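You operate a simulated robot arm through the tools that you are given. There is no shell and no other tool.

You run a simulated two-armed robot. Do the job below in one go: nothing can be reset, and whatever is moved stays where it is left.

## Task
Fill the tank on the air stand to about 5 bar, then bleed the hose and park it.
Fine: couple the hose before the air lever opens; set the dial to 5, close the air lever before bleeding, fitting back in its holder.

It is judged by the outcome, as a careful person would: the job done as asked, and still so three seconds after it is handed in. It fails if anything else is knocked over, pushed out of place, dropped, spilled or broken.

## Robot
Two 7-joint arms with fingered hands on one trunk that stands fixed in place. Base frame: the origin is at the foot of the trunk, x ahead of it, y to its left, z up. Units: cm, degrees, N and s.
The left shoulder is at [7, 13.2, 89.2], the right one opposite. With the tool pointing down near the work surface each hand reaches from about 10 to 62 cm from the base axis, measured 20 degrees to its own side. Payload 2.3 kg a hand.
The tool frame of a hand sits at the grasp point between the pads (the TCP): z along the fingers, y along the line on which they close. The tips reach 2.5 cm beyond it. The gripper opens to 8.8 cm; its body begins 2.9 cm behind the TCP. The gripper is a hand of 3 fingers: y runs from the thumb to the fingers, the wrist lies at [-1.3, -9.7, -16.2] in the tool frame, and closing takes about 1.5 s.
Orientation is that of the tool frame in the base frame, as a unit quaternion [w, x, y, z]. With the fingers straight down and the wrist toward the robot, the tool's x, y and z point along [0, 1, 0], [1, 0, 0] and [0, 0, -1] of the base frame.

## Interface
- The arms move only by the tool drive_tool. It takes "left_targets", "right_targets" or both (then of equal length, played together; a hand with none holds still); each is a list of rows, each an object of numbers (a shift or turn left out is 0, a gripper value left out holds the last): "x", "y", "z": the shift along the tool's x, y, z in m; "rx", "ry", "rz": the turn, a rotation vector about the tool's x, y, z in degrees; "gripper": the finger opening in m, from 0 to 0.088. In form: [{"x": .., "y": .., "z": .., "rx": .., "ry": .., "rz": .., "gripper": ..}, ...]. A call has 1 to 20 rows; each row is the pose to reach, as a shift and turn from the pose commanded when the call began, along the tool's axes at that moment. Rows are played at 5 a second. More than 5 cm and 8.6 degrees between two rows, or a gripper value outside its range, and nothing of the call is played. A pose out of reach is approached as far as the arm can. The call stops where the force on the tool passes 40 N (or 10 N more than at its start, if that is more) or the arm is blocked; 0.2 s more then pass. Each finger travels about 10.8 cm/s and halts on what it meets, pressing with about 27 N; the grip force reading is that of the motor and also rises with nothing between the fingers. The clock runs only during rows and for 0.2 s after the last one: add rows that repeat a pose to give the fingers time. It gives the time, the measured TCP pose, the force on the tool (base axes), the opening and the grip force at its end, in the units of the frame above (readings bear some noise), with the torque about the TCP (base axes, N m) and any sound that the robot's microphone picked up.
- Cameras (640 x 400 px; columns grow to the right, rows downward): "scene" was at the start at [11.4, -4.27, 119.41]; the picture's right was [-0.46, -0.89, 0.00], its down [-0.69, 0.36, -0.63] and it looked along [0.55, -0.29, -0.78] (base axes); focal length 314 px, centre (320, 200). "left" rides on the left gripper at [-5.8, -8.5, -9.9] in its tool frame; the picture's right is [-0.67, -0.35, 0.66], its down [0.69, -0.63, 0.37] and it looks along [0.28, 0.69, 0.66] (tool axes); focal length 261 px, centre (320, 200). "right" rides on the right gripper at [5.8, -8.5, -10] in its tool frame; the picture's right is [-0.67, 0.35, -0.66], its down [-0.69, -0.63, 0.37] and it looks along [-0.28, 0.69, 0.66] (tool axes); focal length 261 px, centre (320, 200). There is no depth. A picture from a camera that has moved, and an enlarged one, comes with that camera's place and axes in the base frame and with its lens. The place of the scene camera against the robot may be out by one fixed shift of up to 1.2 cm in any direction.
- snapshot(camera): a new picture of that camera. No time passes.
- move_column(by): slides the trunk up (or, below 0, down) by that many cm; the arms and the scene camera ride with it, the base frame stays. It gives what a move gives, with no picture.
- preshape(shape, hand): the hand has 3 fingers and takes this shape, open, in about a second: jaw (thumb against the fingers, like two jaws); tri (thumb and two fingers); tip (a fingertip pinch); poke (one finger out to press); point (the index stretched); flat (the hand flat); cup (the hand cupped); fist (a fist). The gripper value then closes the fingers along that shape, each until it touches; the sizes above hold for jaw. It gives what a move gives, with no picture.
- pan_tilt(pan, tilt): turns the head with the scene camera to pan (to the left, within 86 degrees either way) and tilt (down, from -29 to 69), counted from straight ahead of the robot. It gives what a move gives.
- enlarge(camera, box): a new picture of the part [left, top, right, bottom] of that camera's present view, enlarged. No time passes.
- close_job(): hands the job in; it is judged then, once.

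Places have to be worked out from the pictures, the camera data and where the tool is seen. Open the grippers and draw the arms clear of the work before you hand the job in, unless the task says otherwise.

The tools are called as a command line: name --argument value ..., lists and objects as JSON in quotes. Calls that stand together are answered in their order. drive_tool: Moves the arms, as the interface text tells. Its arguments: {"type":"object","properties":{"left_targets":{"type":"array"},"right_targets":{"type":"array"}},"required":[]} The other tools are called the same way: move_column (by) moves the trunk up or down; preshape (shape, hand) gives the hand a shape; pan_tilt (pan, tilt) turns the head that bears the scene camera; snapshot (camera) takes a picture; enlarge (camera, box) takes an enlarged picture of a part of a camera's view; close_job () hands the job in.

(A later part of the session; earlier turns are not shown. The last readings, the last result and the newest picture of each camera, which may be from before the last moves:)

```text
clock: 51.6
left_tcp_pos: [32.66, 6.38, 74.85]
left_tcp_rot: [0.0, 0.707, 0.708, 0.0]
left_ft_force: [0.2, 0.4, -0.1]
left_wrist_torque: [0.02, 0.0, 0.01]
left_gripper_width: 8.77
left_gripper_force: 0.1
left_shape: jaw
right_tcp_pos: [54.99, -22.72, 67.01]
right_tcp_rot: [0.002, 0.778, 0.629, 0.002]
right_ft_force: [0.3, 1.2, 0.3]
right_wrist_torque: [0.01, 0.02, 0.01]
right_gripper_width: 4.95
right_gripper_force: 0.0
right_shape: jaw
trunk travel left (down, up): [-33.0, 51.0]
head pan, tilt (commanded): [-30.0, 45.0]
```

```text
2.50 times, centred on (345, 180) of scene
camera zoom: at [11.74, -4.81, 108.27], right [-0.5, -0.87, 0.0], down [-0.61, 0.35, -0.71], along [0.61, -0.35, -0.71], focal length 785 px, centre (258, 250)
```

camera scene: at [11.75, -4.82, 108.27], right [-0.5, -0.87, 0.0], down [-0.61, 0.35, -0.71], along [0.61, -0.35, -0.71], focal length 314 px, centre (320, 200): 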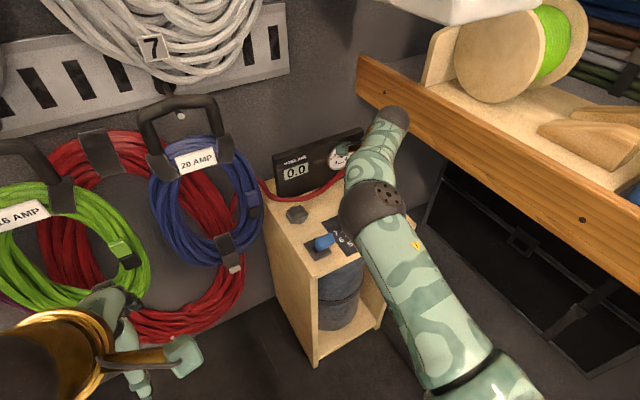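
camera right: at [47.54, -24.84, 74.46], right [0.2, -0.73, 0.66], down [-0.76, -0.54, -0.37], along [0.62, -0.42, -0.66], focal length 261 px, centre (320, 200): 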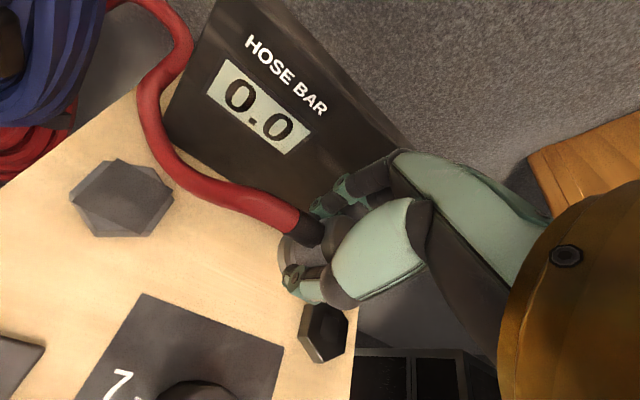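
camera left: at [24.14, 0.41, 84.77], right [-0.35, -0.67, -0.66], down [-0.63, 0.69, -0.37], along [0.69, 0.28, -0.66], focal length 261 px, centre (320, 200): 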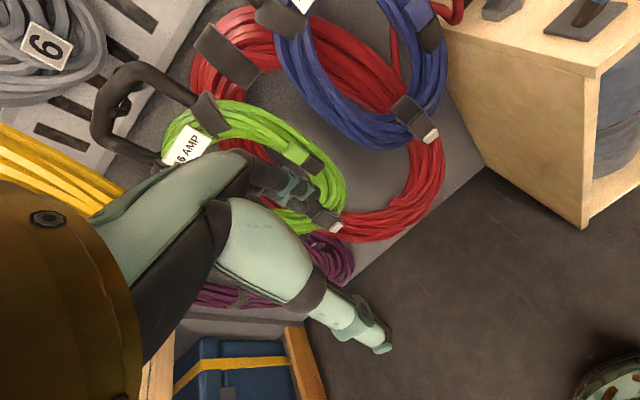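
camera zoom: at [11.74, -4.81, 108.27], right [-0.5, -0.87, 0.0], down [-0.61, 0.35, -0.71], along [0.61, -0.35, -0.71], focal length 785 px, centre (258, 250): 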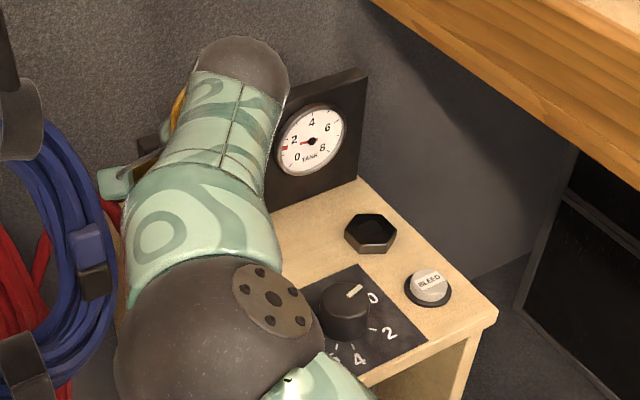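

The fitting appears to sit higher or shifted compared to its original parked state, so it may not be inserted. I'll move the right hand aside (higher and to the right) so the scene camera can see the fitting and holder.

drive_tool --right_targets '[{"z": -0.015}, {"z": -0.025}, {"x": -0.03, "y": -0.01, "z": -0.025}, {"x": -0.06, "y": -0.02, "z": -0.025}, {"x": -0.09, "y": -0.03, "z": -0.025}, {"x": -0.12, "y": -0.04, "z": -0.025}, {"x": -0.14, "y": -0.05, "z": -0.025}]'

snapshot --camera "scene"

enlarge --camera "scene" --box '[265, 165, 365, 265]'

enlarge --camera "left" --box '[440, 0, 640, 100]'

```text
clock: 53.2
left_tcp_pos: [32.72, 6.38, 74.88]
left_tcp_rot: [0.0, 0.707, 0.707, 0.0]
left_ft_force: [1.1, 0.1, -0.8]
left_wrist_torque: [0.02, 0.0, -0.01]
left_gripper_width: 8.74
left_gripper_force: 0.1
left_shape: jaw
right_tcp_pos: [47.21, -35.49, 69.48]
right_tcp_rot: [0.002, 0.777, 0.629, 0.002]
right_ft_force: [0.9, 0.6, -0.2]
right_wrist_torque: [0.0, -0.02, -0.02]
right_gripper_width: 4.98
right_gripper_force: 0.2
right_shape: jaw
trunk travel left (down, up): [-33.0, 51.0]
head pan, tilt (commanded): [-30.0, 45.0]
```

```text
taken
camera scene: at [11.72, -4.84, 108.27], right [-0.5, -0.87, 0.0], down [-0.61, 0.35, -0.71], along [0.61, -0.35, -0.71], focal length 314 px, centre (320, 200)
```

scene: 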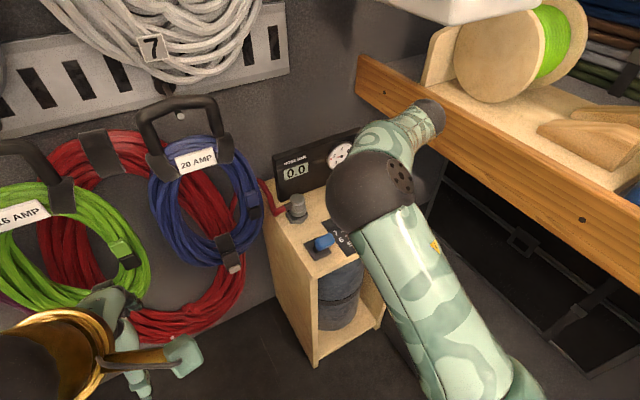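

```text
4.00 times, centred on (315, 215) of scene
camera zoom: at [11.72, -4.84, 108.27], right [-0.5, -0.87, 0.0], down [-0.61, 0.35, -0.71], along [0.61, -0.35, -0.71], focal length 1256 px, centre (340, 140)
```

zoom: 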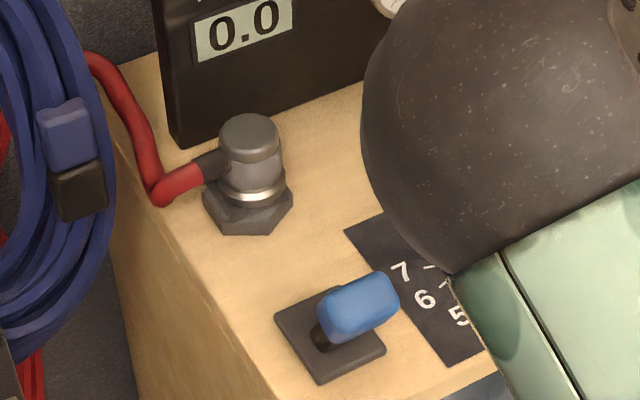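

```text
3.20 times, centred on (540, 50) of left
camera zoom: at [24.11, 0.39, 84.78], right [-0.35, -0.67, -0.66], down [-0.63, 0.69, -0.37], along [0.69, 0.28, -0.66], focal length 834 px, centre (-384, 680)
```

zoom: 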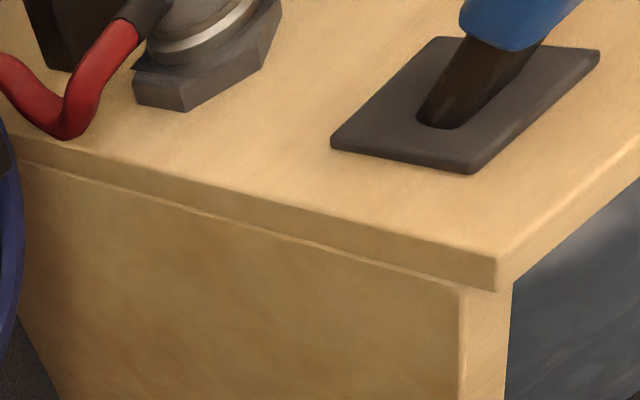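

The fitting seems to sit about 0.8 cm higher than when parked, so there is real insertion and it only rests on top at the moment. I'll bring the right wrist camera near the holder, with the hand beside it, to inspect how fitting and holder meet.

drive_tool --right_targets '[{"x": 0.02, "y": 0.02}, {"x": 0.04, "y": 0.045}, {"x": 0.06, "y": 0.067, "z": 0.01}, {"x": 0.06, "y": 0.067, "z": 0.03}, {"x": 0.06, "y": 0.067, "z": 0.045}, {"x": 0.06, "y": 0.067, "z": 0.055}, {"x": 0.06, "y": 0.067, "z": 0.055}]'

snapshot --camera "right"

enlarge --camera "right" --box '[60, 100, 240, 260]'

```text
clock: 54.8
left_tcp_pos: [32.7, 6.34, 74.86]
left_tcp_rot: [0.0, 0.707, 0.707, 0.0]
left_ft_force: [0.3, 0.8, -0.2]
left_wrist_torque: [-0.02, -0.02, -0.02]
left_gripper_width: 8.75
left_gripper_force: 0.0
left_shape: jaw
right_tcp_pos: [54.95, -31.02, 63.98]
right_tcp_rot: [0.002, 0.777, 0.629, 0.002]
right_ft_force: [-0.2, 0.6, -0.3]
right_wrist_torque: [0.0, -0.04, -0.02]
right_gripper_width: 4.96
right_gripper_force: 0.0
right_shape: jaw
trunk travel left (down, up): [-33.0, 51.0]
head pan, tilt (commanded): [-30.0, 45.0]
```

```text
taken
camera right: at [47.89, -23.48, 73.88], right [0.2, -0.73, 0.66], down [-0.76, -0.54, -0.37], along [0.62, -0.42, -0.66], focal length 261 px, centre (320, 200)
```

right: 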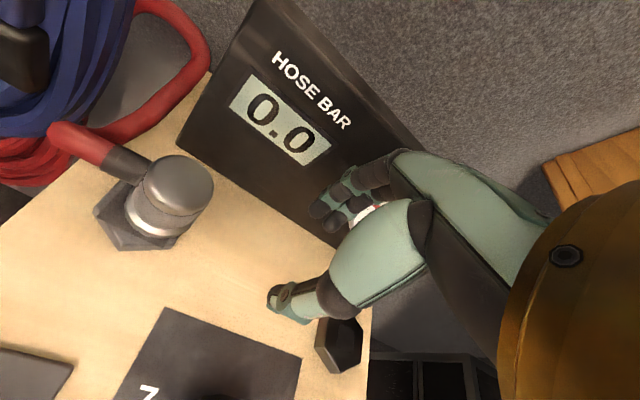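

```text
2.50 times, centred on (150, 180) of right
camera zoom: at [47.89, -23.48, 73.88], right [0.2, -0.73, 0.66], down [-0.76, -0.54, -0.37], along [0.62, -0.42, -0.66], focal length 652 px, centre (745, 250)
```

zoom: 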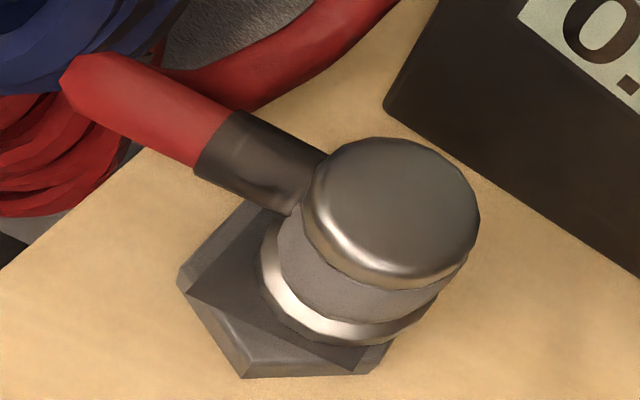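

Triangulating the cap from two views puts it at ≈[55.15,-23.3,61.1]: the right height, but 0.5 cm off the holder centre in -y. So the fitting slid about 0.5 cm sideways in my grip, and every press was misaligned by that much. I'll regrasp it centred, starting by moving above it.

drive_tool --right_targets '[{"z": -0.015}, {"z": -0.035}, {"x": 0.025, "y": -0.005, "z": -0.035}, {"x": 0.05, "y": -0.01, "z": -0.035}, {"x": 0.076, "y": -0.014, "z": -0.035}, {"x": 0.076, "y": -0.014, "z": -0.035}]'

enlarge --camera "right" --box '[170, 170, 350, 330]'

```text
clock: 56.2
left_tcp_pos: [32.75, 6.25, 74.9]
left_tcp_rot: [0.0, 0.707, 0.707, 0.0]
left_ft_force: [-0.2, 0.4, 1.0]
left_wrist_torque: [0.0, 0.03, 0.0]
left_gripper_width: 8.75
left_gripper_force: 0.1
left_shape: jaw
right_tcp_pos: [55.27, -23.23, 67.37]
right_tcp_rot: [0.002, 0.777, 0.629, 0.001]
right_ft_force: [-0.7, 0.2, -0.7]
right_wrist_torque: [-0.02, 0.0, 0.0]
right_gripper_width: 4.94
right_gripper_force: 0.2
right_shape: jaw
trunk travel left (down, up): [-33.0, 51.0]
head pan, tilt (commanded): [-30.0, 45.0]
```

```text
2.50 times, centred on (260, 250) of right
camera zoom: at [48.13, -15.74, 77.33], right [0.2, -0.73, 0.66], down [-0.76, -0.54, -0.37], along [0.62, -0.42, -0.66], focal length 652 px, centre (470, 75)
```

zoom: 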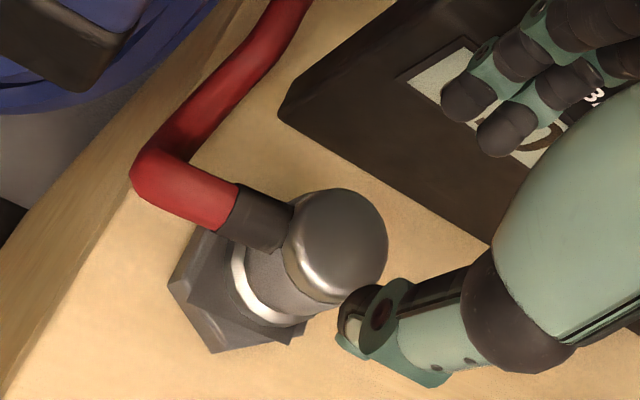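

The cap's outline now sits exactly where it did at my first, well-centred grasp. I'll descend to z≈60 and close.

drive_tool --right_targets '[{"z": 0.015}, {"z": 0.03}, {"z": 0.045}, {"z": 0.058}, {"z": 0.068}, {"z": 0.0735}, {"z": 0.0735}, {"z": 0.0735, "gripper": 0.035}, {"z": 0.0735, "gripper": 0.025}, {"z": 0.0735, "gripper": 0.015}, {"z": 0.0735, "gripper": 0.015}, {"z": 0.0735, "gripper": 0.015}, {"z": 0.0735, "gripper": 0.015}]'

enlarge --camera "right" --box '[230, 180, 370, 300]'

```text
clock: 59.0
left_tcp_pos: [32.73, 6.36, 74.88]
left_tcp_rot: [-0.001, 0.707, 0.707, 0.0]
left_ft_force: [0.0, 0.5, 0.1]
left_wrist_torque: [0.0, 0.02, 0.05]
left_gripper_width: 8.74
left_gripper_force: 0.0
left_shape: jaw
right_tcp_pos: [55.45, -23.23, 60.17]
right_tcp_rot: [0.003, 0.777, 0.629, 0.002]
right_ft_force: [0.0, 0.9, 0.7]
right_wrist_torque: [-0.05, 0.03, 0.0]
right_gripper_width: 2.42
right_gripper_force: 26.6
right_shape: jaw
trunk travel left (down, up): [-33.0, 51.0]
head pan, tilt (commanded): [-30.0, 45.0]
```

```text
3.33 times, centred on (300, 240) of right
camera zoom: at [48.24, -15.72, 69.99], right [0.2, -0.73, 0.66], down [-0.76, -0.54, -0.37], along [0.62, -0.42, -0.66], focal length 869 px, centre (387, 67)
```

zoom: 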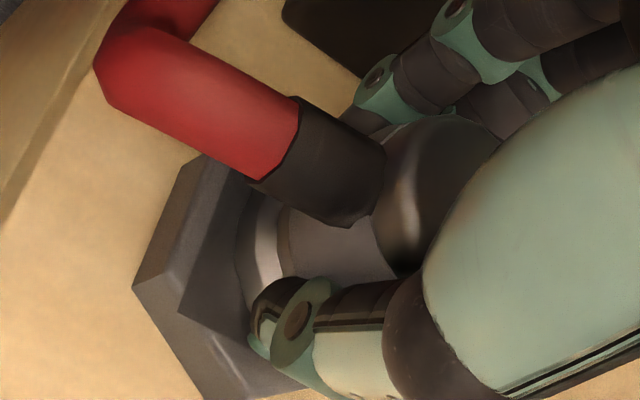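

The fitting is now centred in the grip at [55.45,-23.23]. I'll lift 3.5 cm and carry it to the coupler's seat estimate [53.23,-39.82] at the same yaw.

drive_tool --right_targets '[{"z": -0.008}, {"z": -0.02}, {"z": -0.035}, {"x": -0.02, "y": 0.0015, "z": -0.035}, {"x": -0.045, "y": 0.0035, "z": -0.035}, {"x": -0.07, "y": 0.0053, "z": -0.035}, {"x": -0.095, "y": 0.0072, "z": -0.035}, {"x": -0.12, "y": 0.0091, "z": -0.035}, {"x": -0.145, "y": 0.011, "z": -0.035}, {"x": -0.1669, "y": 0.0127, "z": -0.035}, {"x": -0.1669, "y": 0.0127, "z": -0.025}, {"x": -0.1669, "y": 0.0127, "z": -0.025}]'

enlarge --camera "right" --box '[200, 200, 360, 340]'

```text
clock: 61.6
left_tcp_pos: [32.7, 6.32, 74.78]
left_tcp_rot: [0.0, 0.707, 0.707, 0.0]
left_ft_force: [0.3, 0.1, 0.0]
left_wrist_torque: [0.08, -0.01, 0.01]
left_gripper_width: 8.76
left_gripper_force: 0.1
left_shape: jaw
right_tcp_pos: [53.07, -39.88, 62.45]
right_tcp_rot: [0.002, 0.777, 0.63, 0.001]
right_ft_force: [-0.3, 0.8, -0.9]
right_wrist_torque: [0.03, 0.01, 0.01]
right_gripper_width: 2.4
right_gripper_force: 27.3
right_shape: jaw
trunk travel left (down, up): [-33.0, 51.0]
head pan, tilt (commanded): [-30.0, 45.0]
```

```text
2.86 times, centred on (280, 270) of right
camera zoom: at [45.91, -32.38, 72.55], right [0.2, -0.73, 0.66], down [-0.76, -0.54, -0.37], along [0.62, -0.42, -0.66], focal length 745 px, centre (434, 0)
```

zoom: 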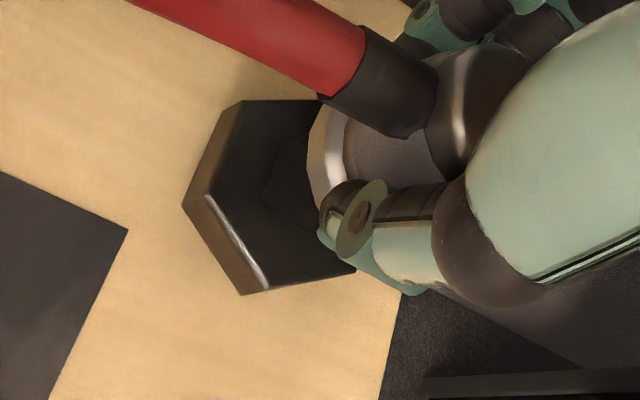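

The hex outline now matches the true-seat reference within 2 px, and the fitting sits within 0.15–0.2 cm of its original place in the hand. I'll add a 0.2 cm +y correction and press down, compensating for the body lean as the force builds.

drive_tool --right_targets '[{"x": 0.002}, {"x": 0.002, "z": 0.008}, {"x": 0.002, "z": 0.016}, {"x": 0.002, "z": 0.021}, {"x": 0.002, "z": 0.024}, {"x": 0.002, "z": 0.026}, {"x": 0.002, "y": 0.001, "z": 0.029}, {"x": 0.002, "y": 0.0015, "z": 0.031}]'

enlarge --camera "right" --box '[230, 180, 370, 300]'

```text
clock: 63.4
left_tcp_pos: [32.43, 6.58, 75.0]
left_tcp_rot: [0.002, 0.707, 0.707, 0.0]
left_ft_force: [0.6, 0.7, 0.7]
left_wrist_torque: [-0.03, 0.02, 0.0]
left_gripper_width: 8.77
left_gripper_force: 0.0
left_shape: jaw
right_tcp_pos: [53.2, -39.45, 60.08]
right_tcp_rot: [0.006, 0.777, 0.63, 0.003]
right_ft_force: [-1.9, 1.1, 16.8]
right_wrist_torque: [0.01, -0.1, 0.03]
right_gripper_width: 2.45
right_gripper_force: 26.7
right_shape: jaw
trunk travel left (down, up): [-33.0, 51.0]
head pan, tilt (commanded): [-30.0, 45.0]
heard: snap
```

```text
3.33 times, centred on (300, 240) of right
camera zoom: at [45.88, -32.01, 69.84], right [0.19, -0.72, 0.66], down [-0.75, -0.54, -0.37], along [0.63, -0.43, -0.65], focal length 869 px, centre (387, 67)
```

zoom: 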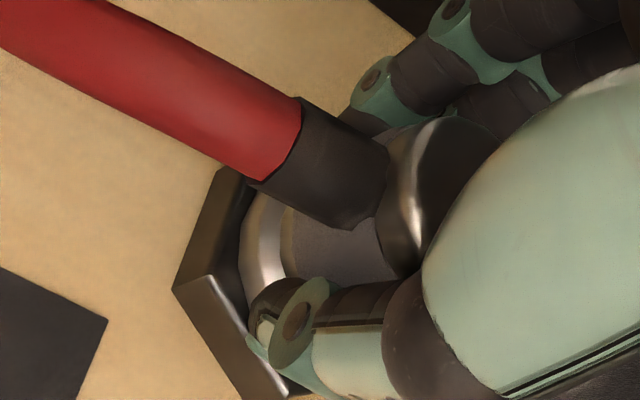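

Snap heard: the fitting is coupled. I'll ease off the press, open the hand to 5 cm, and lift straight up clear of the fitting.

drive_tool --right_targets '[{"z": -0.004}, {"z": -0.007}, {"z": -0.007}, {"z": -0.007, "gripper": 0.035}, {"z": -0.007, "gripper": 0.05}, {"z": -0.007, "gripper": 0.05}, {"z": -0.007, "gripper": 0.05}, {"z": -0.025, "gripper": 0.05}, {"z": -0.045, "gripper": 0.05}, {"z": -0.07, "gripper": 0.05}, {"z": -0.08, "gripper": 0.05}]'

snapshot --camera "right"

enlarge --camera "right" --box '[170, 170, 350, 330]'

```text
clock: 65.8
left_tcp_pos: [32.66, 6.31, 74.86]
left_tcp_rot: [0.0, 0.707, 0.707, 0.0]
left_ft_force: [-0.3, 0.1, -0.1]
left_wrist_torque: [-0.02, 0.03, -0.03]
left_gripper_width: 8.75
left_gripper_force: 0.1
left_shape: jaw
right_tcp_pos: [53.26, -39.59, 67.48]
right_tcp_rot: [0.002, 0.777, 0.63, 0.002]
right_ft_force: [-0.2, 0.0, -0.2]
right_wrist_torque: [0.02, 0.02, 0.01]
right_gripper_width: 4.96
right_gripper_force: 0.1
right_shape: jaw
trunk travel left (down, up): [-33.0, 51.0]
head pan, tilt (commanded): [-30.0, 45.0]
heard: snap
```

```text
taken
camera right: at [46.13, -32.2, 77.59], right [0.2, -0.73, 0.66], down [-0.76, -0.54, -0.37], along [0.62, -0.42, -0.66], focal length 261 px, centre (320, 200)
```

right: 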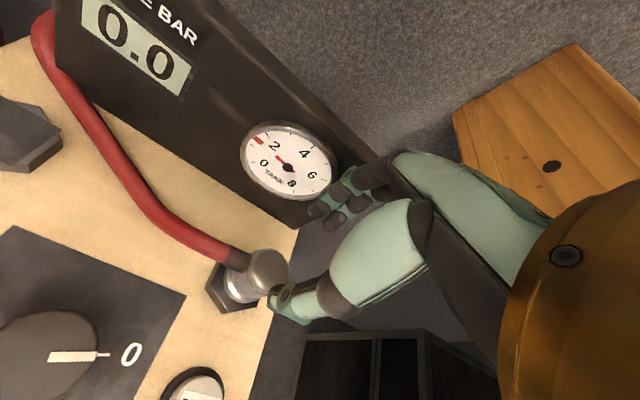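

```text
2.50 times, centred on (260, 250) of right
camera zoom: at [46.13, -32.2, 77.59], right [0.2, -0.73, 0.66], down [-0.76, -0.54, -0.37], along [0.62, -0.42, -0.66], focal length 652 px, centre (470, 75)
```

zoom: 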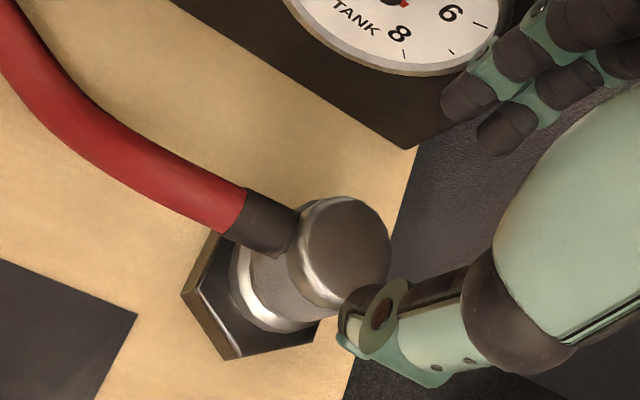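

A second snap was heard during the release, so it may have popped loose again. From the picture the fitting is well centred on the hex, so the safest check is to press on the cap from above with closed fingers: if it wasn't latched, it should snap in.

drive_tool --right_targets '[{"x": -0.002, "gripper": 0.02}, {"x": -0.002, "gripper": 0.0}, {"x": -0.002, "gripper": 0.0}, {"x": -0.002, "gripper": 0.0}, {"x": -0.002, "gripper": 0.0}, {"x": -0.002, "z": 0.01, "gripper": 0.0}, {"x": -0.002, "z": 0.02, "gripper": 0.0}, {"x": -0.002, "z": 0.028, "gripper": 0.0}, {"x": -0.002, "z": 0.032, "gripper": 0.0}, {"x": -0.002, "z": 0.032, "gripper": 0.0}]'

snapshot --camera "right"

enlarge --camera "right" --box '[200, 180, 360, 320]'

```text
clock: 68.0
left_tcp_pos: [32.81, 6.19, 74.79]
left_tcp_rot: [0.0, 0.707, 0.707, 0.0]
left_ft_force: [0.3, -0.2, -0.4]
left_wrist_torque: [0.0, -0.04, -0.01]
left_gripper_width: 8.75
left_gripper_force: 0.0
left_shape: jaw
right_tcp_pos: [53.21, -39.9, 64.32]
right_tcp_rot: [0.002, 0.777, 0.629, 0.0]
right_ft_force: [-0.7, -0.1, 0.2]
right_wrist_torque: [0.02, -0.02, 0.03]
right_gripper_width: 0.03
right_gripper_force: 28.0
right_shape: jaw
trunk travel left (down, up): [-33.0, 51.0]
head pan, tilt (commanded): [-30.0, 45.0]
```

```text
taken
camera right: at [46.1, -32.41, 74.26], right [0.2, -0.73, 0.66], down [-0.76, -0.54, -0.37], along [0.62, -0.42, -0.66], focal length 261 px, centre (320, 200)
```

right: 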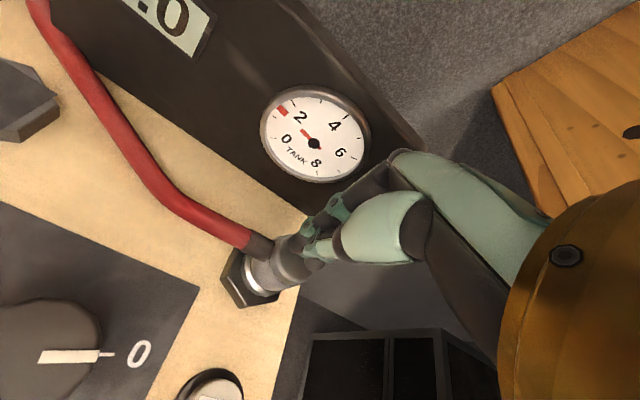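

```text
2.86 times, centred on (280, 250) of right
camera zoom: at [46.1, -32.41, 74.26], right [0.2, -0.73, 0.66], down [-0.76, -0.54, -0.37], along [0.62, -0.42, -0.66], focal length 745 px, centre (434, 57)
```

zoom: 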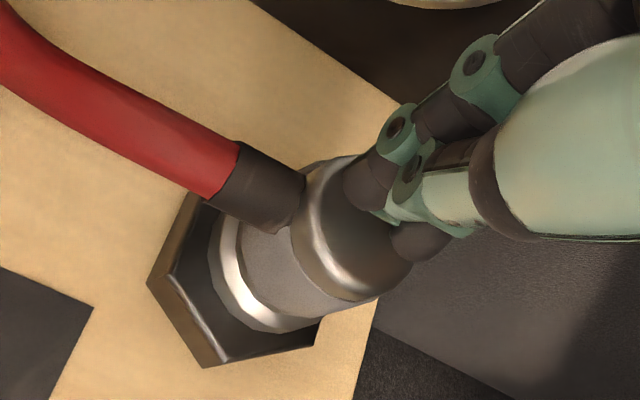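

The closed fingertips are just above the cap and near its centre. I'll press down slowly.

drive_tool --right_targets '[{"z": 0.003}, {"z": 0.006}, {"z": 0.009}, {"z": 0.011}, {"z": 0.013}, {"z": 0.013}]'

enlarge --camera "right" --box '[200, 180, 360, 320]'

```text
clock: 69.4
left_tcp_pos: [32.41, 6.57, 75.01]
left_tcp_rot: [0.003, 0.707, 0.707, 0.001]
left_ft_force: [0.3, -0.1, 0.8]
left_wrist_torque: [0.02, -0.05, -0.01]
left_gripper_width: 8.78
left_gripper_force: 0.0
left_shape: jaw
right_tcp_pos: [52.99, -39.59, 63.53]
right_tcp_rot: [0.007, 0.777, 0.629, 0.004]
right_ft_force: [3.0, -2.1, 24.4]
right_wrist_torque: [-0.08, -0.08, 0.03]
right_gripper_width: 0.0
right_gripper_force: 26.9
right_shape: jaw
trunk travel left (down, up): [-33.0, 51.0]
head pan, tilt (commanded): [-30.0, 45.0]
```

```text
2.86 times, centred on (280, 250) of right
camera zoom: at [45.75, -32.2, 73.4], right [0.19, -0.72, 0.66], down [-0.75, -0.54, -0.37], along [0.63, -0.43, -0.65], focal length 745 px, centre (434, 57)
```

zoom: 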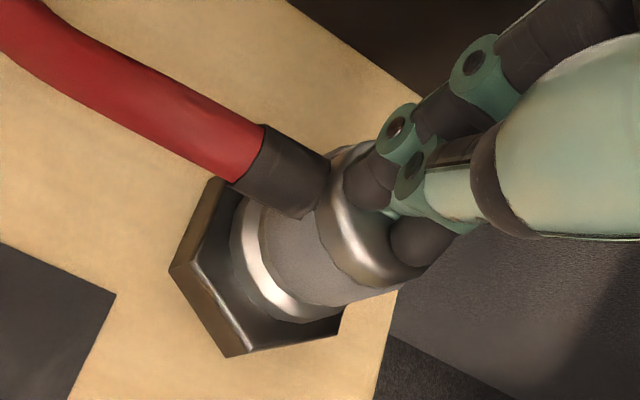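

24 N on the well-centred cap produced no further snap, which suggests it is already latched. To be sure before opening any air, I'll regrasp the body and give a very gentle tug.

drive_tool --right_targets '[{"z": -0.015}, {"z": -0.03}, {"z": -0.047}, {"x": 0.002, "z": -0.047, "gripper": 0.03}, {"x": 0.002, "z": -0.047, "gripper": 0.05}, {"x": 0.002, "z": -0.047, "gripper": 0.05}, {"x": 0.002, "z": -0.03, "gripper": 0.05}, {"x": 0.002, "z": -0.01, "gripper": 0.05}, {"x": 0.002, "z": 0.01, "gripper": 0.05}, {"x": 0.002, "z": 0.022, "gripper": 0.05}, {"x": 0.002, "z": 0.028, "gripper": 0.05}, {"x": 0.002, "z": 0.028, "gripper": 0.05}]'

enlarge --camera "right" --box '[230, 180, 370, 300]'

```text
clock: 72.0
left_tcp_pos: [32.65, 6.38, 74.82]
left_tcp_rot: [0.0, 0.707, 0.707, 0.0]
left_ft_force: [0.4, 0.0, 1.0]
left_wrist_torque: [-0.02, 0.0, 0.02]
left_gripper_width: 8.79
left_gripper_force: 0.1
left_shape: jaw
right_tcp_pos: [53.46, -39.69, 60.24]
right_tcp_rot: [0.002, 0.777, 0.629, 0.002]
right_ft_force: [-0.1, 0.2, -0.3]
right_wrist_torque: [-0.02, 0.02, -0.01]
right_gripper_width: 4.94
right_gripper_force: 0.1
right_shape: jaw
trunk travel left (down, up): [-33.0, 51.0]
head pan, tilt (commanded): [-30.0, 45.0]
```

```text
3.33 times, centred on (300, 240) of right
camera zoom: at [46.23, -32.2, 70.18], right [0.2, -0.73, 0.66], down [-0.76, -0.54, -0.37], along [0.62, -0.42, -0.66], focal length 869 px, centre (387, 67)
```

zoom: 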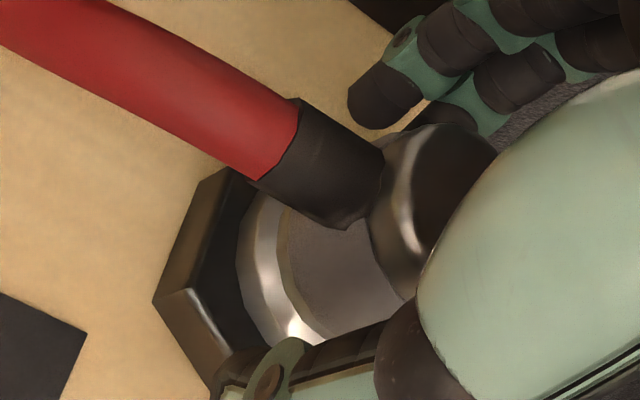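

The fitting is between the open fingers with no contact. I'll close, then tug upward only 1.5 mm and read the force.

drive_tool --right_targets '[{"gripper": 0.035}, {"gripper": 0.025}, {"gripper": 0.015}, {"gripper": 0.015}, {"gripper": 0.015}, {"gripper": 0.015}, {"gripper": 0.015}]'

drive_tool --right_targets '[{"z": -0.0008}, {"z": -0.0015}, {"z": -0.0015}]'

```text
clock: 73.6
left_tcp_pos: [32.72, 6.33, 74.79]
left_tcp_rot: [0.0, 0.708, 0.707, 0.0]
left_ft_force: [0.5, -0.3, 0.0]
left_wrist_torque: [0.03, -0.03, 0.0]
left_gripper_width: 8.74
left_gripper_force: 0.1
left_shape: jaw
right_tcp_pos: [53.39, -39.56, 60.25]
right_tcp_rot: [0.002, 0.777, 0.63, 0.001]
right_ft_force: [0.2, 0.5, 0.0]
right_wrist_torque: [-0.03, 0.05, -0.02]
right_gripper_width: 2.25
right_gripper_force: 26.9
right_shape: jaw
trunk travel left (down, up): [-33.0, 51.0]
head pan, tilt (commanded): [-30.0, 45.0]
```

```text
clock: 74.4
left_tcp_pos: [32.81, 6.27, 74.81]
left_tcp_rot: [0.0, 0.708, 0.707, 0.0]
left_ft_force: [0.1, 0.3, 0.3]
left_wrist_torque: [-0.02, 0.02, -0.02]
left_gripper_width: 8.76
left_gripper_force: 0.2
left_shape: jaw
right_tcp_pos: [53.37, -39.61, 60.39]
right_tcp_rot: [0.002, 0.777, 0.629, 0.002]
right_ft_force: [-0.3, -0.7, 0.6]
right_wrist_torque: [-0.01, 0.0, 0.02]
right_gripper_width: 2.27
right_gripper_force: 27.0
right_shape: jaw
trunk travel left (down, up): [-33.0, 51.0]
head pan, tilt (commanded): [-30.0, 45.0]
```

There was no resistance at all (about 0 N), so it had come loose on release. I'll lift to the reference height z≈62.45 and re-measure both the hex and the fitting in the hand before pressing again.

drive_tool --right_targets '[{"z": -0.01}, {"z": -0.0207}, {"z": -0.0207}]'

enlarge --camera "right" --box '[200, 200, 360, 340]'

```text
clock: 75.2
left_tcp_pos: [32.66, 6.33, 74.85]
left_tcp_rot: [0.0, 0.707, 0.707, 0.001]
left_ft_force: [-0.6, -0.3, 1.0]
left_wrist_torque: [-0.01, 0.01, 0.01]
left_gripper_width: 8.76
left_gripper_force: 0.0
left_shape: jaw
right_tcp_pos: [53.23, -39.52, 62.55]
right_tcp_rot: [0.002, 0.777, 0.63, 0.002]
right_ft_force: [-0.3, 0.2, -0.2]
right_wrist_torque: [-0.01, 0.04, 0.01]
right_gripper_width: 2.26
right_gripper_force: 26.8
right_shape: jaw
trunk travel left (down, up): [-33.0, 51.0]
head pan, tilt (commanded): [-30.0, 45.0]
```

```text
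2.86 times, centred on (280, 270) of right
camera zoom: at [46.18, -32.14, 72.44], right [0.2, -0.73, 0.66], down [-0.76, -0.54, -0.37], along [0.62, -0.42, -0.66], focal length 745 px, centre (434, 0)
```

zoom: 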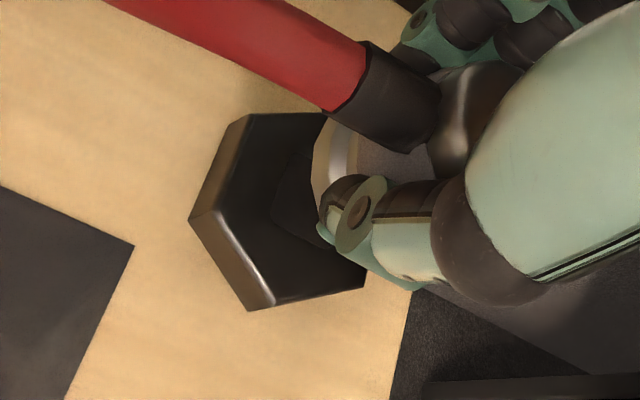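

The narrower grip width (2.26 cm) and the shifted flange show I gripped it off-centre by about 0.4 cm along y. I'll set it back down, release, shift the hand 0.35 cm to -y, and regrasp centred.

drive_tool --right_targets '[{"z": 0.01}, {"z": 0.0205}, {"z": 0.0225}, {"z": 0.0225, "gripper": 0.03}, {"z": 0.0225, "gripper": 0.045}, {"z": 0.0225, "gripper": 0.045}, {"z": 0.0225, "gripper": 0.045}, {"x": -0.0035, "z": 0.0225, "gripper": 0.045}, {"x": -0.0035, "z": 0.0225, "gripper": 0.045}]'

enlarge --camera "right" --box '[230, 180, 370, 300]'

```text
clock: 77.2
left_tcp_pos: [32.77, 6.32, 74.76]
left_tcp_rot: [0.0, 0.707, 0.707, 0.0]
left_ft_force: [0.4, 0.7, -0.2]
left_wrist_torque: [0.0, -0.02, 0.01]
left_gripper_width: 8.74
left_gripper_force: 0.0
left_shape: jaw
right_tcp_pos: [53.3, -40.01, 60.3]
right_tcp_rot: [0.002, 0.777, 0.629, 0.001]
right_ft_force: [0.3, -0.3, 0.1]
right_wrist_torque: [0.01, 0.0, 0.01]
right_gripper_width: 4.46
right_gripper_force: 0.0
right_shape: jaw
trunk travel left (down, up): [-33.0, 51.0]
head pan, tilt (commanded): [-30.0, 45.0]
```

```text
3.33 times, centred on (300, 240) of right
camera zoom: at [46.11, -32.54, 70.18], right [0.2, -0.73, 0.66], down [-0.76, -0.54, -0.37], along [0.62, -0.42, -0.66], focal length 869 px, centre (387, 67)
```

zoom: 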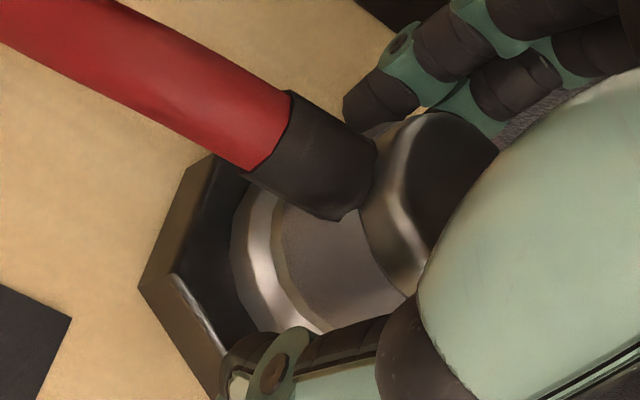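

The fitting now appears at the same place in the hand as in the grasp that snapped in. Closing again.

drive_tool --right_targets '[{"gripper": 0.035}, {"gripper": 0.025}, {"gripper": 0.015}, {"gripper": 0.015}, {"gripper": 0.015}, {"gripper": 0.015}, {"z": -0.01, "gripper": 0.015}, {"z": -0.0215, "gripper": 0.015}, {"z": -0.0215, "gripper": 0.015}]'

enlarge --camera "right" --box '[200, 200, 360, 340]'

```text
clock: 79.2
left_tcp_pos: [32.67, 6.32, 74.85]
left_tcp_rot: [0.001, 0.707, 0.707, 0.0]
left_ft_force: [0.1, -0.4, 0.5]
left_wrist_torque: [0.03, 0.01, 0.01]
left_gripper_width: 8.74
left_gripper_force: 0.0
left_shape: jaw
right_tcp_pos: [53.27, -39.94, 62.4]
right_tcp_rot: [0.001, 0.777, 0.63, 0.002]
right_ft_force: [0.4, 0.8, 0.0]
right_wrist_torque: [-0.02, -0.02, 0.04]
right_gripper_width: 2.4
right_gripper_force: 27.0
right_shape: jaw
trunk travel left (down, up): [-33.0, 51.0]
head pan, tilt (commanded): [-30.0, 45.0]
```

```text
2.86 times, centred on (280, 270) of right
camera zoom: at [46.08, -32.53, 72.29], right [0.2, -0.73, 0.66], down [-0.76, -0.54, -0.37], along [0.62, -0.42, -0.66], focal length 745 px, centre (434, 0)
```

zoom: 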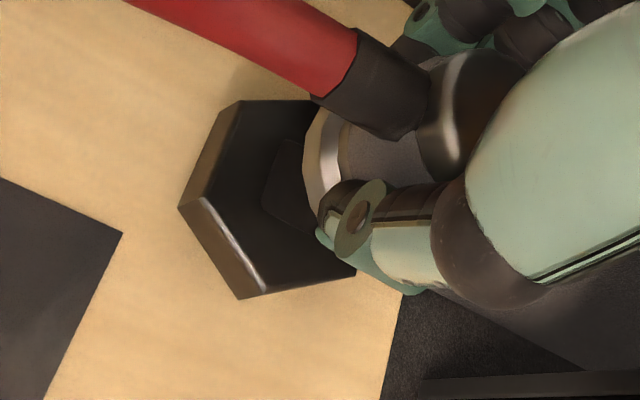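

The grip is centred (2.40 cm wide) and the hex outline matches the reference to about 2 px. I'll apply a small lean compensation and press in short calls so I can stop as soon as it snaps.

drive_tool --right_targets '[{"x": 0.0006, "y": 0.0014}, {"x": 0.0006, "y": 0.0014, "z": 0.01}, {"x": 0.0006, "y": 0.0014, "z": 0.018}, {"x": 0.0006, "y": 0.0014, "z": 0.023}, {"x": 0.0006, "y": 0.0014, "z": 0.025}, {"x": 0.0006, "y": 0.0014, "z": 0.026}]'

```text
clock: 80.6
left_tcp_pos: [32.41, 6.38, 74.93]
left_tcp_rot: [0.002, 0.707, 0.707, 0.0]
left_ft_force: [0.3, 0.9, 0.2]
left_wrist_torque: [0.0, 0.0, -0.01]
left_gripper_width: 8.76
left_gripper_force: 0.0
left_shape: jaw
right_tcp_pos: [53.16, -39.98, 60.23]
right_tcp_rot: [0.005, 0.777, 0.629, 0.004]
right_ft_force: [1.1, -0.8, 14.0]
right_wrist_torque: [-0.09, -0.06, 0.0]
right_gripper_width: 2.42
right_gripper_force: 26.6
right_shape: jaw
trunk travel left (down, up): [-33.0, 51.0]
head pan, tilt (commanded): [-30.0, 45.0]
```

14 N with no snap yet; the earlier snap happened with the hand a bit further to +y. While keeping this moderate load, I'll slide gently toward +y in 1 mm steps.

drive_tool --right_targets '[{"x": 0.001}, {"x": 0.002}, {"x": 0.002}]'

```text
clock: 81.4
left_tcp_pos: [32.52, 6.5, 75.06]
left_tcp_rot: [0.001, 0.707, 0.707, 0.001]
left_ft_force: [-0.3, 0.3, 0.2]
left_wrist_torque: [-0.02, 0.02, 0.02]
left_gripper_width: 8.77
left_gripper_force: 0.1
left_shape: jaw
right_tcp_pos: [53.23, -39.67, 60.05]
right_tcp_rot: [0.004, 0.777, 0.63, 0.003]
right_ft_force: [2.0, -3.2, 17.0]
right_wrist_torque: [-0.16, -0.14, -0.01]
right_gripper_width: 2.43
right_gripper_force: 26.9
right_shape: jaw
trunk travel left (down, up): [-33.0, 51.0]
head pan, tilt (commanded): [-30.0, 45.0]
```

Now at y≈-39.67 with 17 N and no snap. I'll continue another 2 mm toward +y.

drive_tool --right_targets '[{"x": 0.001}, {"x": 0.002}, {"x": 0.002}]'

```text
clock: 82.2
left_tcp_pos: [32.48, 6.52, 75.03]
left_tcp_rot: [0.002, 0.707, 0.707, 0.001]
left_ft_force: [0.9, 0.4, 0.1]
left_wrist_torque: [-0.04, 0.01, 0.02]
left_gripper_width: 8.77
left_gripper_force: 0.1
left_shape: jaw
right_tcp_pos: [53.28, -39.52, 60.0]
right_tcp_rot: [0.005, 0.777, 0.63, 0.003]
right_ft_force: [-0.7, -3.6, 16.5]
right_wrist_torque: [-0.18, -0.14, -0.01]
right_gripper_width: 2.42
right_gripper_force: 27.0
right_shape: jaw
trunk travel left (down, up): [-33.0, 51.0]
head pan, tilt (commanded): [-30.0, 45.0]
```

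The force just before the earlier snap was probably nearer 25 N. I'll increase the press in 1–2 mm steps here.

drive_tool --right_targets '[{"z": 0.0015}, {"z": 0.003}, {"z": 0.0045}]'

```text
clock: 83.0
left_tcp_pos: [32.36, 6.58, 75.04]
left_tcp_rot: [0.004, 0.707, 0.707, 0.001]
left_ft_force: [0.6, -0.1, -0.2]
left_wrist_torque: [0.03, 0.02, 0.01]
left_gripper_width: 8.78
left_gripper_force: 0.1
left_shape: jaw
right_tcp_pos: [53.3, -39.28, 59.84]
right_tcp_rot: [0.007, 0.776, 0.63, 0.004]
right_ft_force: [1.1, -2.4, 29.9]
right_wrist_torque: [-0.21, -0.35, -0.03]
right_gripper_width: 2.55
right_gripper_force: 26.7
right_shape: jaw
trunk travel left (down, up): [-33.0, 51.0]
head pan, tilt (commanded): [-30.0, 45.0]
```

30 N and y drifted to -39.28, probably past the spot. I'll look at the alignment under load before trying further.

enlarge --camera "right" --box '[230, 180, 370, 300]'

```text
3.33 times, centred on (300, 240) of right
camera zoom: at [45.97, -31.81, 69.72], right [0.19, -0.72, 0.66], down [-0.75, -0.54, -0.37], along [0.63, -0.43, -0.65], focal length 869 px, centre (387, 67)
```

zoom: 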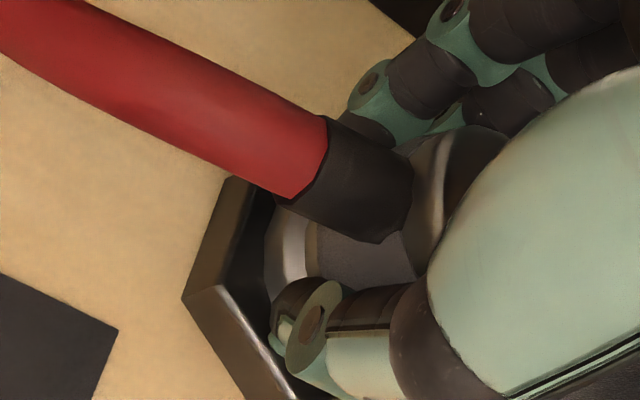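

Under load the hand slides but the fitting sticks to the hex, so sideways searching just moves it in the grip. I'll lift off to the reference height and re-measure before a straight press.

drive_tool --right_targets '[{"z": -0.01}, {"z": -0.02}, {"z": -0.031}, {"z": -0.031}]'

enlarge --camera "right" --box '[200, 200, 360, 340]'

```text
clock: 84.0
left_tcp_pos: [32.71, 6.3, 74.96]
left_tcp_rot: [0.0, 0.707, 0.707, 0.0]
left_ft_force: [0.6, -0.4, 0.6]
left_wrist_torque: [0.0, 0.02, -0.01]
left_gripper_width: 8.78
left_gripper_force: 0.1
left_shape: jaw
right_tcp_pos: [53.41, -39.36, 62.37]
right_tcp_rot: [0.002, 0.777, 0.63, 0.002]
right_ft_force: [0.2, 0.1, -0.7]
right_wrist_torque: [0.03, -0.01, -0.03]
right_gripper_width: 2.45
right_gripper_force: 27.0
right_shape: jaw
trunk travel left (down, up): [-33.0, 51.0]
head pan, tilt (commanded): [-30.0, 45.0]
```

```text
2.86 times, centred on (280, 270) of right
camera zoom: at [46.26, -32.0, 72.32], right [0.2, -0.73, 0.66], down [-0.76, -0.54, -0.37], along [0.62, -0.42, -0.66], focal length 745 px, centre (434, 0)
```

zoom: 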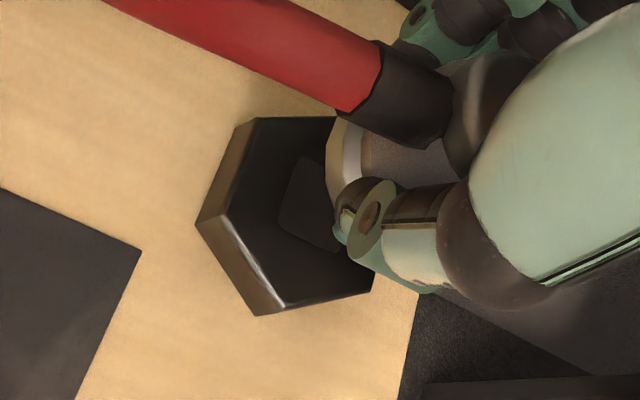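

The fitting slipped 0.6 cm toward -y in the hand but is itself nearly centred over the hex. I'll set it down, open, shift the hand 0.55 cm toward -y and regrasp, so that hand, fitting and hex all line up.

drive_tool --right_targets '[{"z": 0.01}, {"z": 0.02}, {"z": 0.0235}, {"z": 0.0235}, {"z": 0.0235, "gripper": 0.03}, {"z": 0.0225, "gripper": 0.045}, {"z": 0.0225, "gripper": 0.045}, {"z": 0.0225, "gripper": 0.045}, {"x": -0.003, "z": 0.0225, "gripper": 0.045}, {"x": -0.0055, "z": 0.0225, "gripper": 0.045}, {"x": -0.0055, "z": 0.0225, "gripper": 0.045}]'

enlarge --camera "right" --box '[230, 180, 370, 300]'

```text
clock: 86.4
left_tcp_pos: [32.67, 6.31, 74.85]
left_tcp_rot: [0.0, 0.707, 0.707, -0.001]
left_ft_force: [0.1, 0.2, 0.5]
left_wrist_torque: [0.0, 0.01, -0.01]
left_gripper_width: 8.76
left_gripper_force: 0.0
left_shape: jaw
right_tcp_pos: [53.29, -39.98, 60.14]
right_tcp_rot: [0.002, 0.777, 0.629, 0.001]
right_ft_force: [0.3, -0.8, 0.1]
right_wrist_torque: [0.0, 0.01, -0.08]
right_gripper_width: 4.45
right_gripper_force: 0.1
right_shape: jaw
trunk travel left (down, up): [-33.0, 51.0]
head pan, tilt (commanded): [-30.0, 45.0]
```

```text
3.33 times, centred on (300, 240) of right
camera zoom: at [46.13, -32.6, 70.12], right [0.2, -0.73, 0.66], down [-0.76, -0.54, -0.37], along [0.62, -0.42, -0.66], focal length 869 px, centre (387, 67)
```

zoom: 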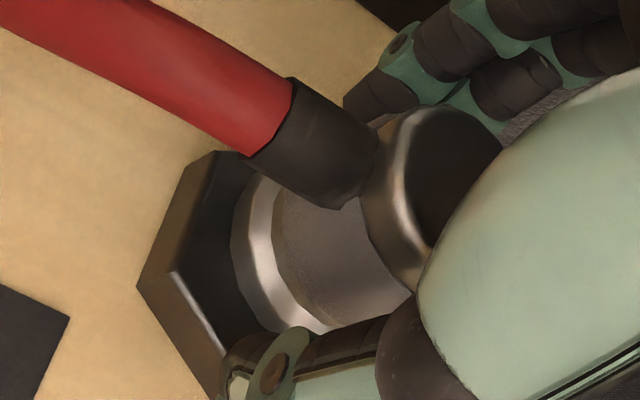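

Good position. I'll close here and check the fitting's centring against the hex before pressing.

drive_tool --right_targets '[{"gripper": 0.035}, {"gripper": 0.025}, {"gripper": 0.015}, {"gripper": 0.015}, {"gripper": 0.015}, {"gripper": 0.015}]'

enlarge --camera "right" --box '[230, 180, 370, 300]'

```text
clock: 87.8
left_tcp_pos: [32.64, 6.3, 74.88]
left_tcp_rot: [-0.001, 0.707, 0.707, 0.0]
left_ft_force: [-0.5, -0.3, -0.3]
left_wrist_torque: [0.03, 0.01, 0.0]
left_gripper_width: 8.77
left_gripper_force: 0.2
left_shape: jaw
right_tcp_pos: [53.2, -40.07, 60.1]
right_tcp_rot: [0.002, 0.777, 0.63, 0.001]
right_ft_force: [0.1, 0.5, -0.2]
right_wrist_torque: [-0.02, 0.01, 0.0]
right_gripper_width: 2.39
right_gripper_force: 26.9
right_shape: jaw
trunk travel left (down, up): [-33.0, 51.0]
head pan, tilt (commanded): [-30.0, 45.0]
```

```text
3.33 times, centred on (300, 240) of right
camera zoom: at [46.14, -32.6, 70.11], right [0.2, -0.73, 0.66], down [-0.76, -0.54, -0.37], along [0.62, -0.42, -0.66], focal length 869 px, centre (387, 67)
```

zoom: 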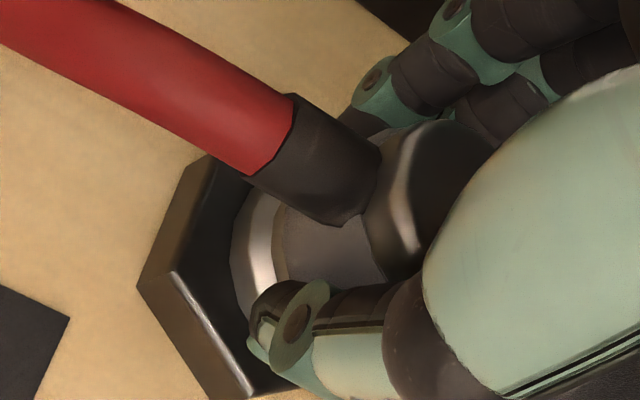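

Comparing with the image taken right at the snap, the fitting now sits about 0.3 cm too far to -y. I'll lift 4 mm, shift +0.3 cm in y without load, then press straight down as in the attempt that worked.

drive_tool --right_targets '[{"z": -0.004}, {"x": 0.0015, "z": -0.006}, {"x": 0.003, "y": -0.0005, "z": -0.006}, {"x": 0.003, "y": -0.0005, "z": -0.003}, {"x": 0.003, "y": -0.0005, "z": 0.0}, {"x": 0.003, "y": 0.0, "z": 0.003}, {"x": 0.003, "y": 0.0005, "z": 0.005}]'

```text
clock: 89.4
left_tcp_pos: [32.51, 6.46, 75.04]
left_tcp_rot: [0.002, 0.707, 0.707, 0.001]
left_ft_force: [-0.8, -0.2, 0.0]
left_wrist_torque: [-0.05, 0.01, 0.01]
left_gripper_width: 8.77
left_gripper_force: 0.1
left_shape: jaw
right_tcp_pos: [53.36, -39.72, 60.03]
right_tcp_rot: [0.006, 0.777, 0.629, 0.003]
right_ft_force: [-0.3, -0.6, 14.5]
right_wrist_torque: [-0.05, -0.07, 0.0]
right_gripper_width: 2.45
right_gripper_force: 27.6
right_shape: jaw
trunk travel left (down, up): [-33.0, 51.0]
head pan, tilt (commanded): [-30.0, 45.0]
```

14.5 N with nearly no torque, so it is flush. I'll press a little further.

drive_tool --right_targets '[{"y": 0.0005, "z": 0.0015}, {"y": 0.0008, "z": 0.003}, {"y": 0.0008, "z": 0.003}]'

```text
clock: 90.2
left_tcp_pos: [32.31, 6.67, 74.93]
left_tcp_rot: [0.004, 0.707, 0.708, -0.001]
left_ft_force: [-0.5, -0.5, 0.4]
left_wrist_torque: [0.02, -0.02, 0.0]
left_gripper_width: 8.75
left_gripper_force: 0.0
left_shape: jaw
right_tcp_pos: [53.38, -39.56, 60.09]
right_tcp_rot: [0.007, 0.777, 0.629, 0.004]
right_ft_force: [3.0, -2.3, 27.4]
right_wrist_torque: [-0.15, -0.25, -0.02]
right_gripper_width: 2.56
right_gripper_force: 27.7
right_shape: jaw
trunk travel left (down, up): [-33.0, 51.0]
head pan, tilt (commanded): [-30.0, 45.0]
```

27 N at [53.38,-39.56] with no snap; x is slightly larger than in the successful try (53.2). I'll check the picture under load.

enlarge --camera "right" --box '[230, 180, 370, 300]'

```text
3.33 times, centred on (300, 240) of right
camera zoom: at [46.06, -32.11, 69.76], right [0.19, -0.72, 0.66], down [-0.75, -0.54, -0.37], along [0.63, -0.43, -0.65], focal length 869 px, centre (387, 67)
```

zoom: 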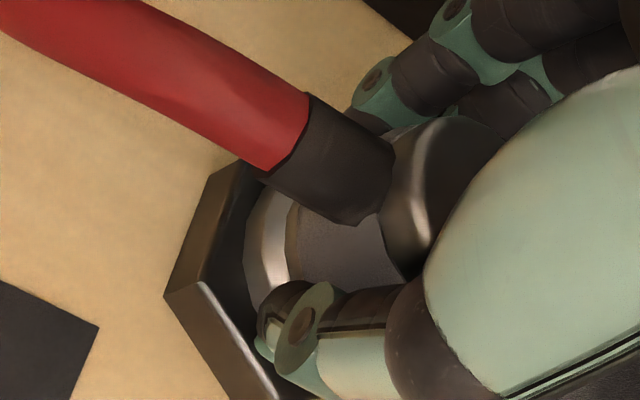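

Relative to the snapped picture, the remaining offset looks like pure seating depth of about 0.4 cm rather than sideways error, so it may just need more force. I'll press further in small steps, up to just under the limit.

drive_tool --right_targets '[{"x": -0.0005, "y": 0.0, "z": 0.0015}, {"x": -0.001, "y": 0.0, "z": 0.003}, {"x": -0.001, "y": 0.0, "z": 0.0035}]'

```text
clock: 91.0
left_tcp_pos: [32.21, 6.72, 75.03]
left_tcp_rot: [0.005, 0.707, 0.708, 0.0]
left_ft_force: [-0.8, 0.1, -0.5]
left_wrist_torque: [-0.01, 0.0, -0.01]
left_gripper_width: 8.77
left_gripper_force: 0.1
left_shape: jaw
right_tcp_pos: [53.25, -39.37, 59.81]
right_tcp_rot: [0.008, 0.776, 0.63, 0.004]
right_ft_force: [5.6, -0.3, 38.0]
right_wrist_torque: [-0.16, -0.45, 0.03]
right_gripper_width: 2.65
right_gripper_force: 27.1
right_shape: jaw
trunk travel left (down, up): [-33.0, 51.0]
head pan, tilt (commanded): [-30.0, 45.0]
```

38 N and still not in, so it's a 1–2 mm alignment matter. I'll unload, lift to the reference height, and measure the fitting-in-hand and hex positions again.

drive_tool --right_targets '[{"z": -0.01}, {"z": -0.02}, {"z": -0.034}, {"z": -0.034}]'

enlarge --camera "right" --box '[200, 200, 360, 340]'

```text
clock: 92.0
left_tcp_pos: [32.76, 6.3, 74.9]
left_tcp_rot: [0.0, 0.707, 0.708, 0.0]
left_ft_force: [0.6, 0.5, -0.1]
left_wrist_torque: [-0.03, -0.02, 0.01]
left_gripper_width: 8.74
left_gripper_force: 0.0
left_shape: jaw
right_tcp_pos: [53.4, -39.93, 62.42]
right_tcp_rot: [0.002, 0.777, 0.63, 0.002]
right_ft_force: [0.1, -1.0, -0.4]
right_wrist_torque: [-0.02, 0.0, 0.07]
right_gripper_width: 2.5
right_gripper_force: 27.1
right_shape: jaw
trunk travel left (down, up): [-33.0, 51.0]
head pan, tilt (commanded): [-30.0, 45.0]
```

```text
2.86 times, centred on (280, 270) of right
camera zoom: at [46.27, -32.57, 72.34], right [0.2, -0.73, 0.66], down [-0.76, -0.54, -0.37], along [0.62, -0.42, -0.66], focal length 745 px, centre (434, 0)
```

zoom: 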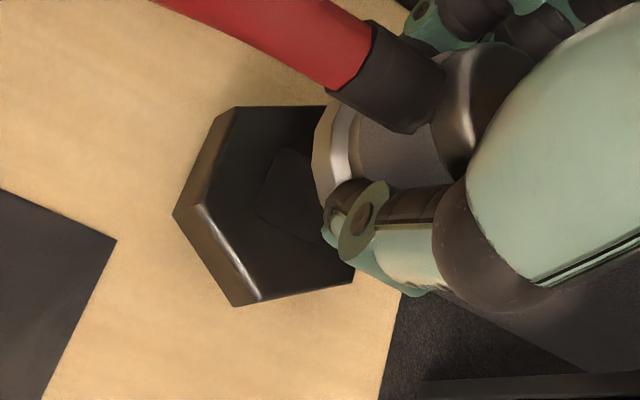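

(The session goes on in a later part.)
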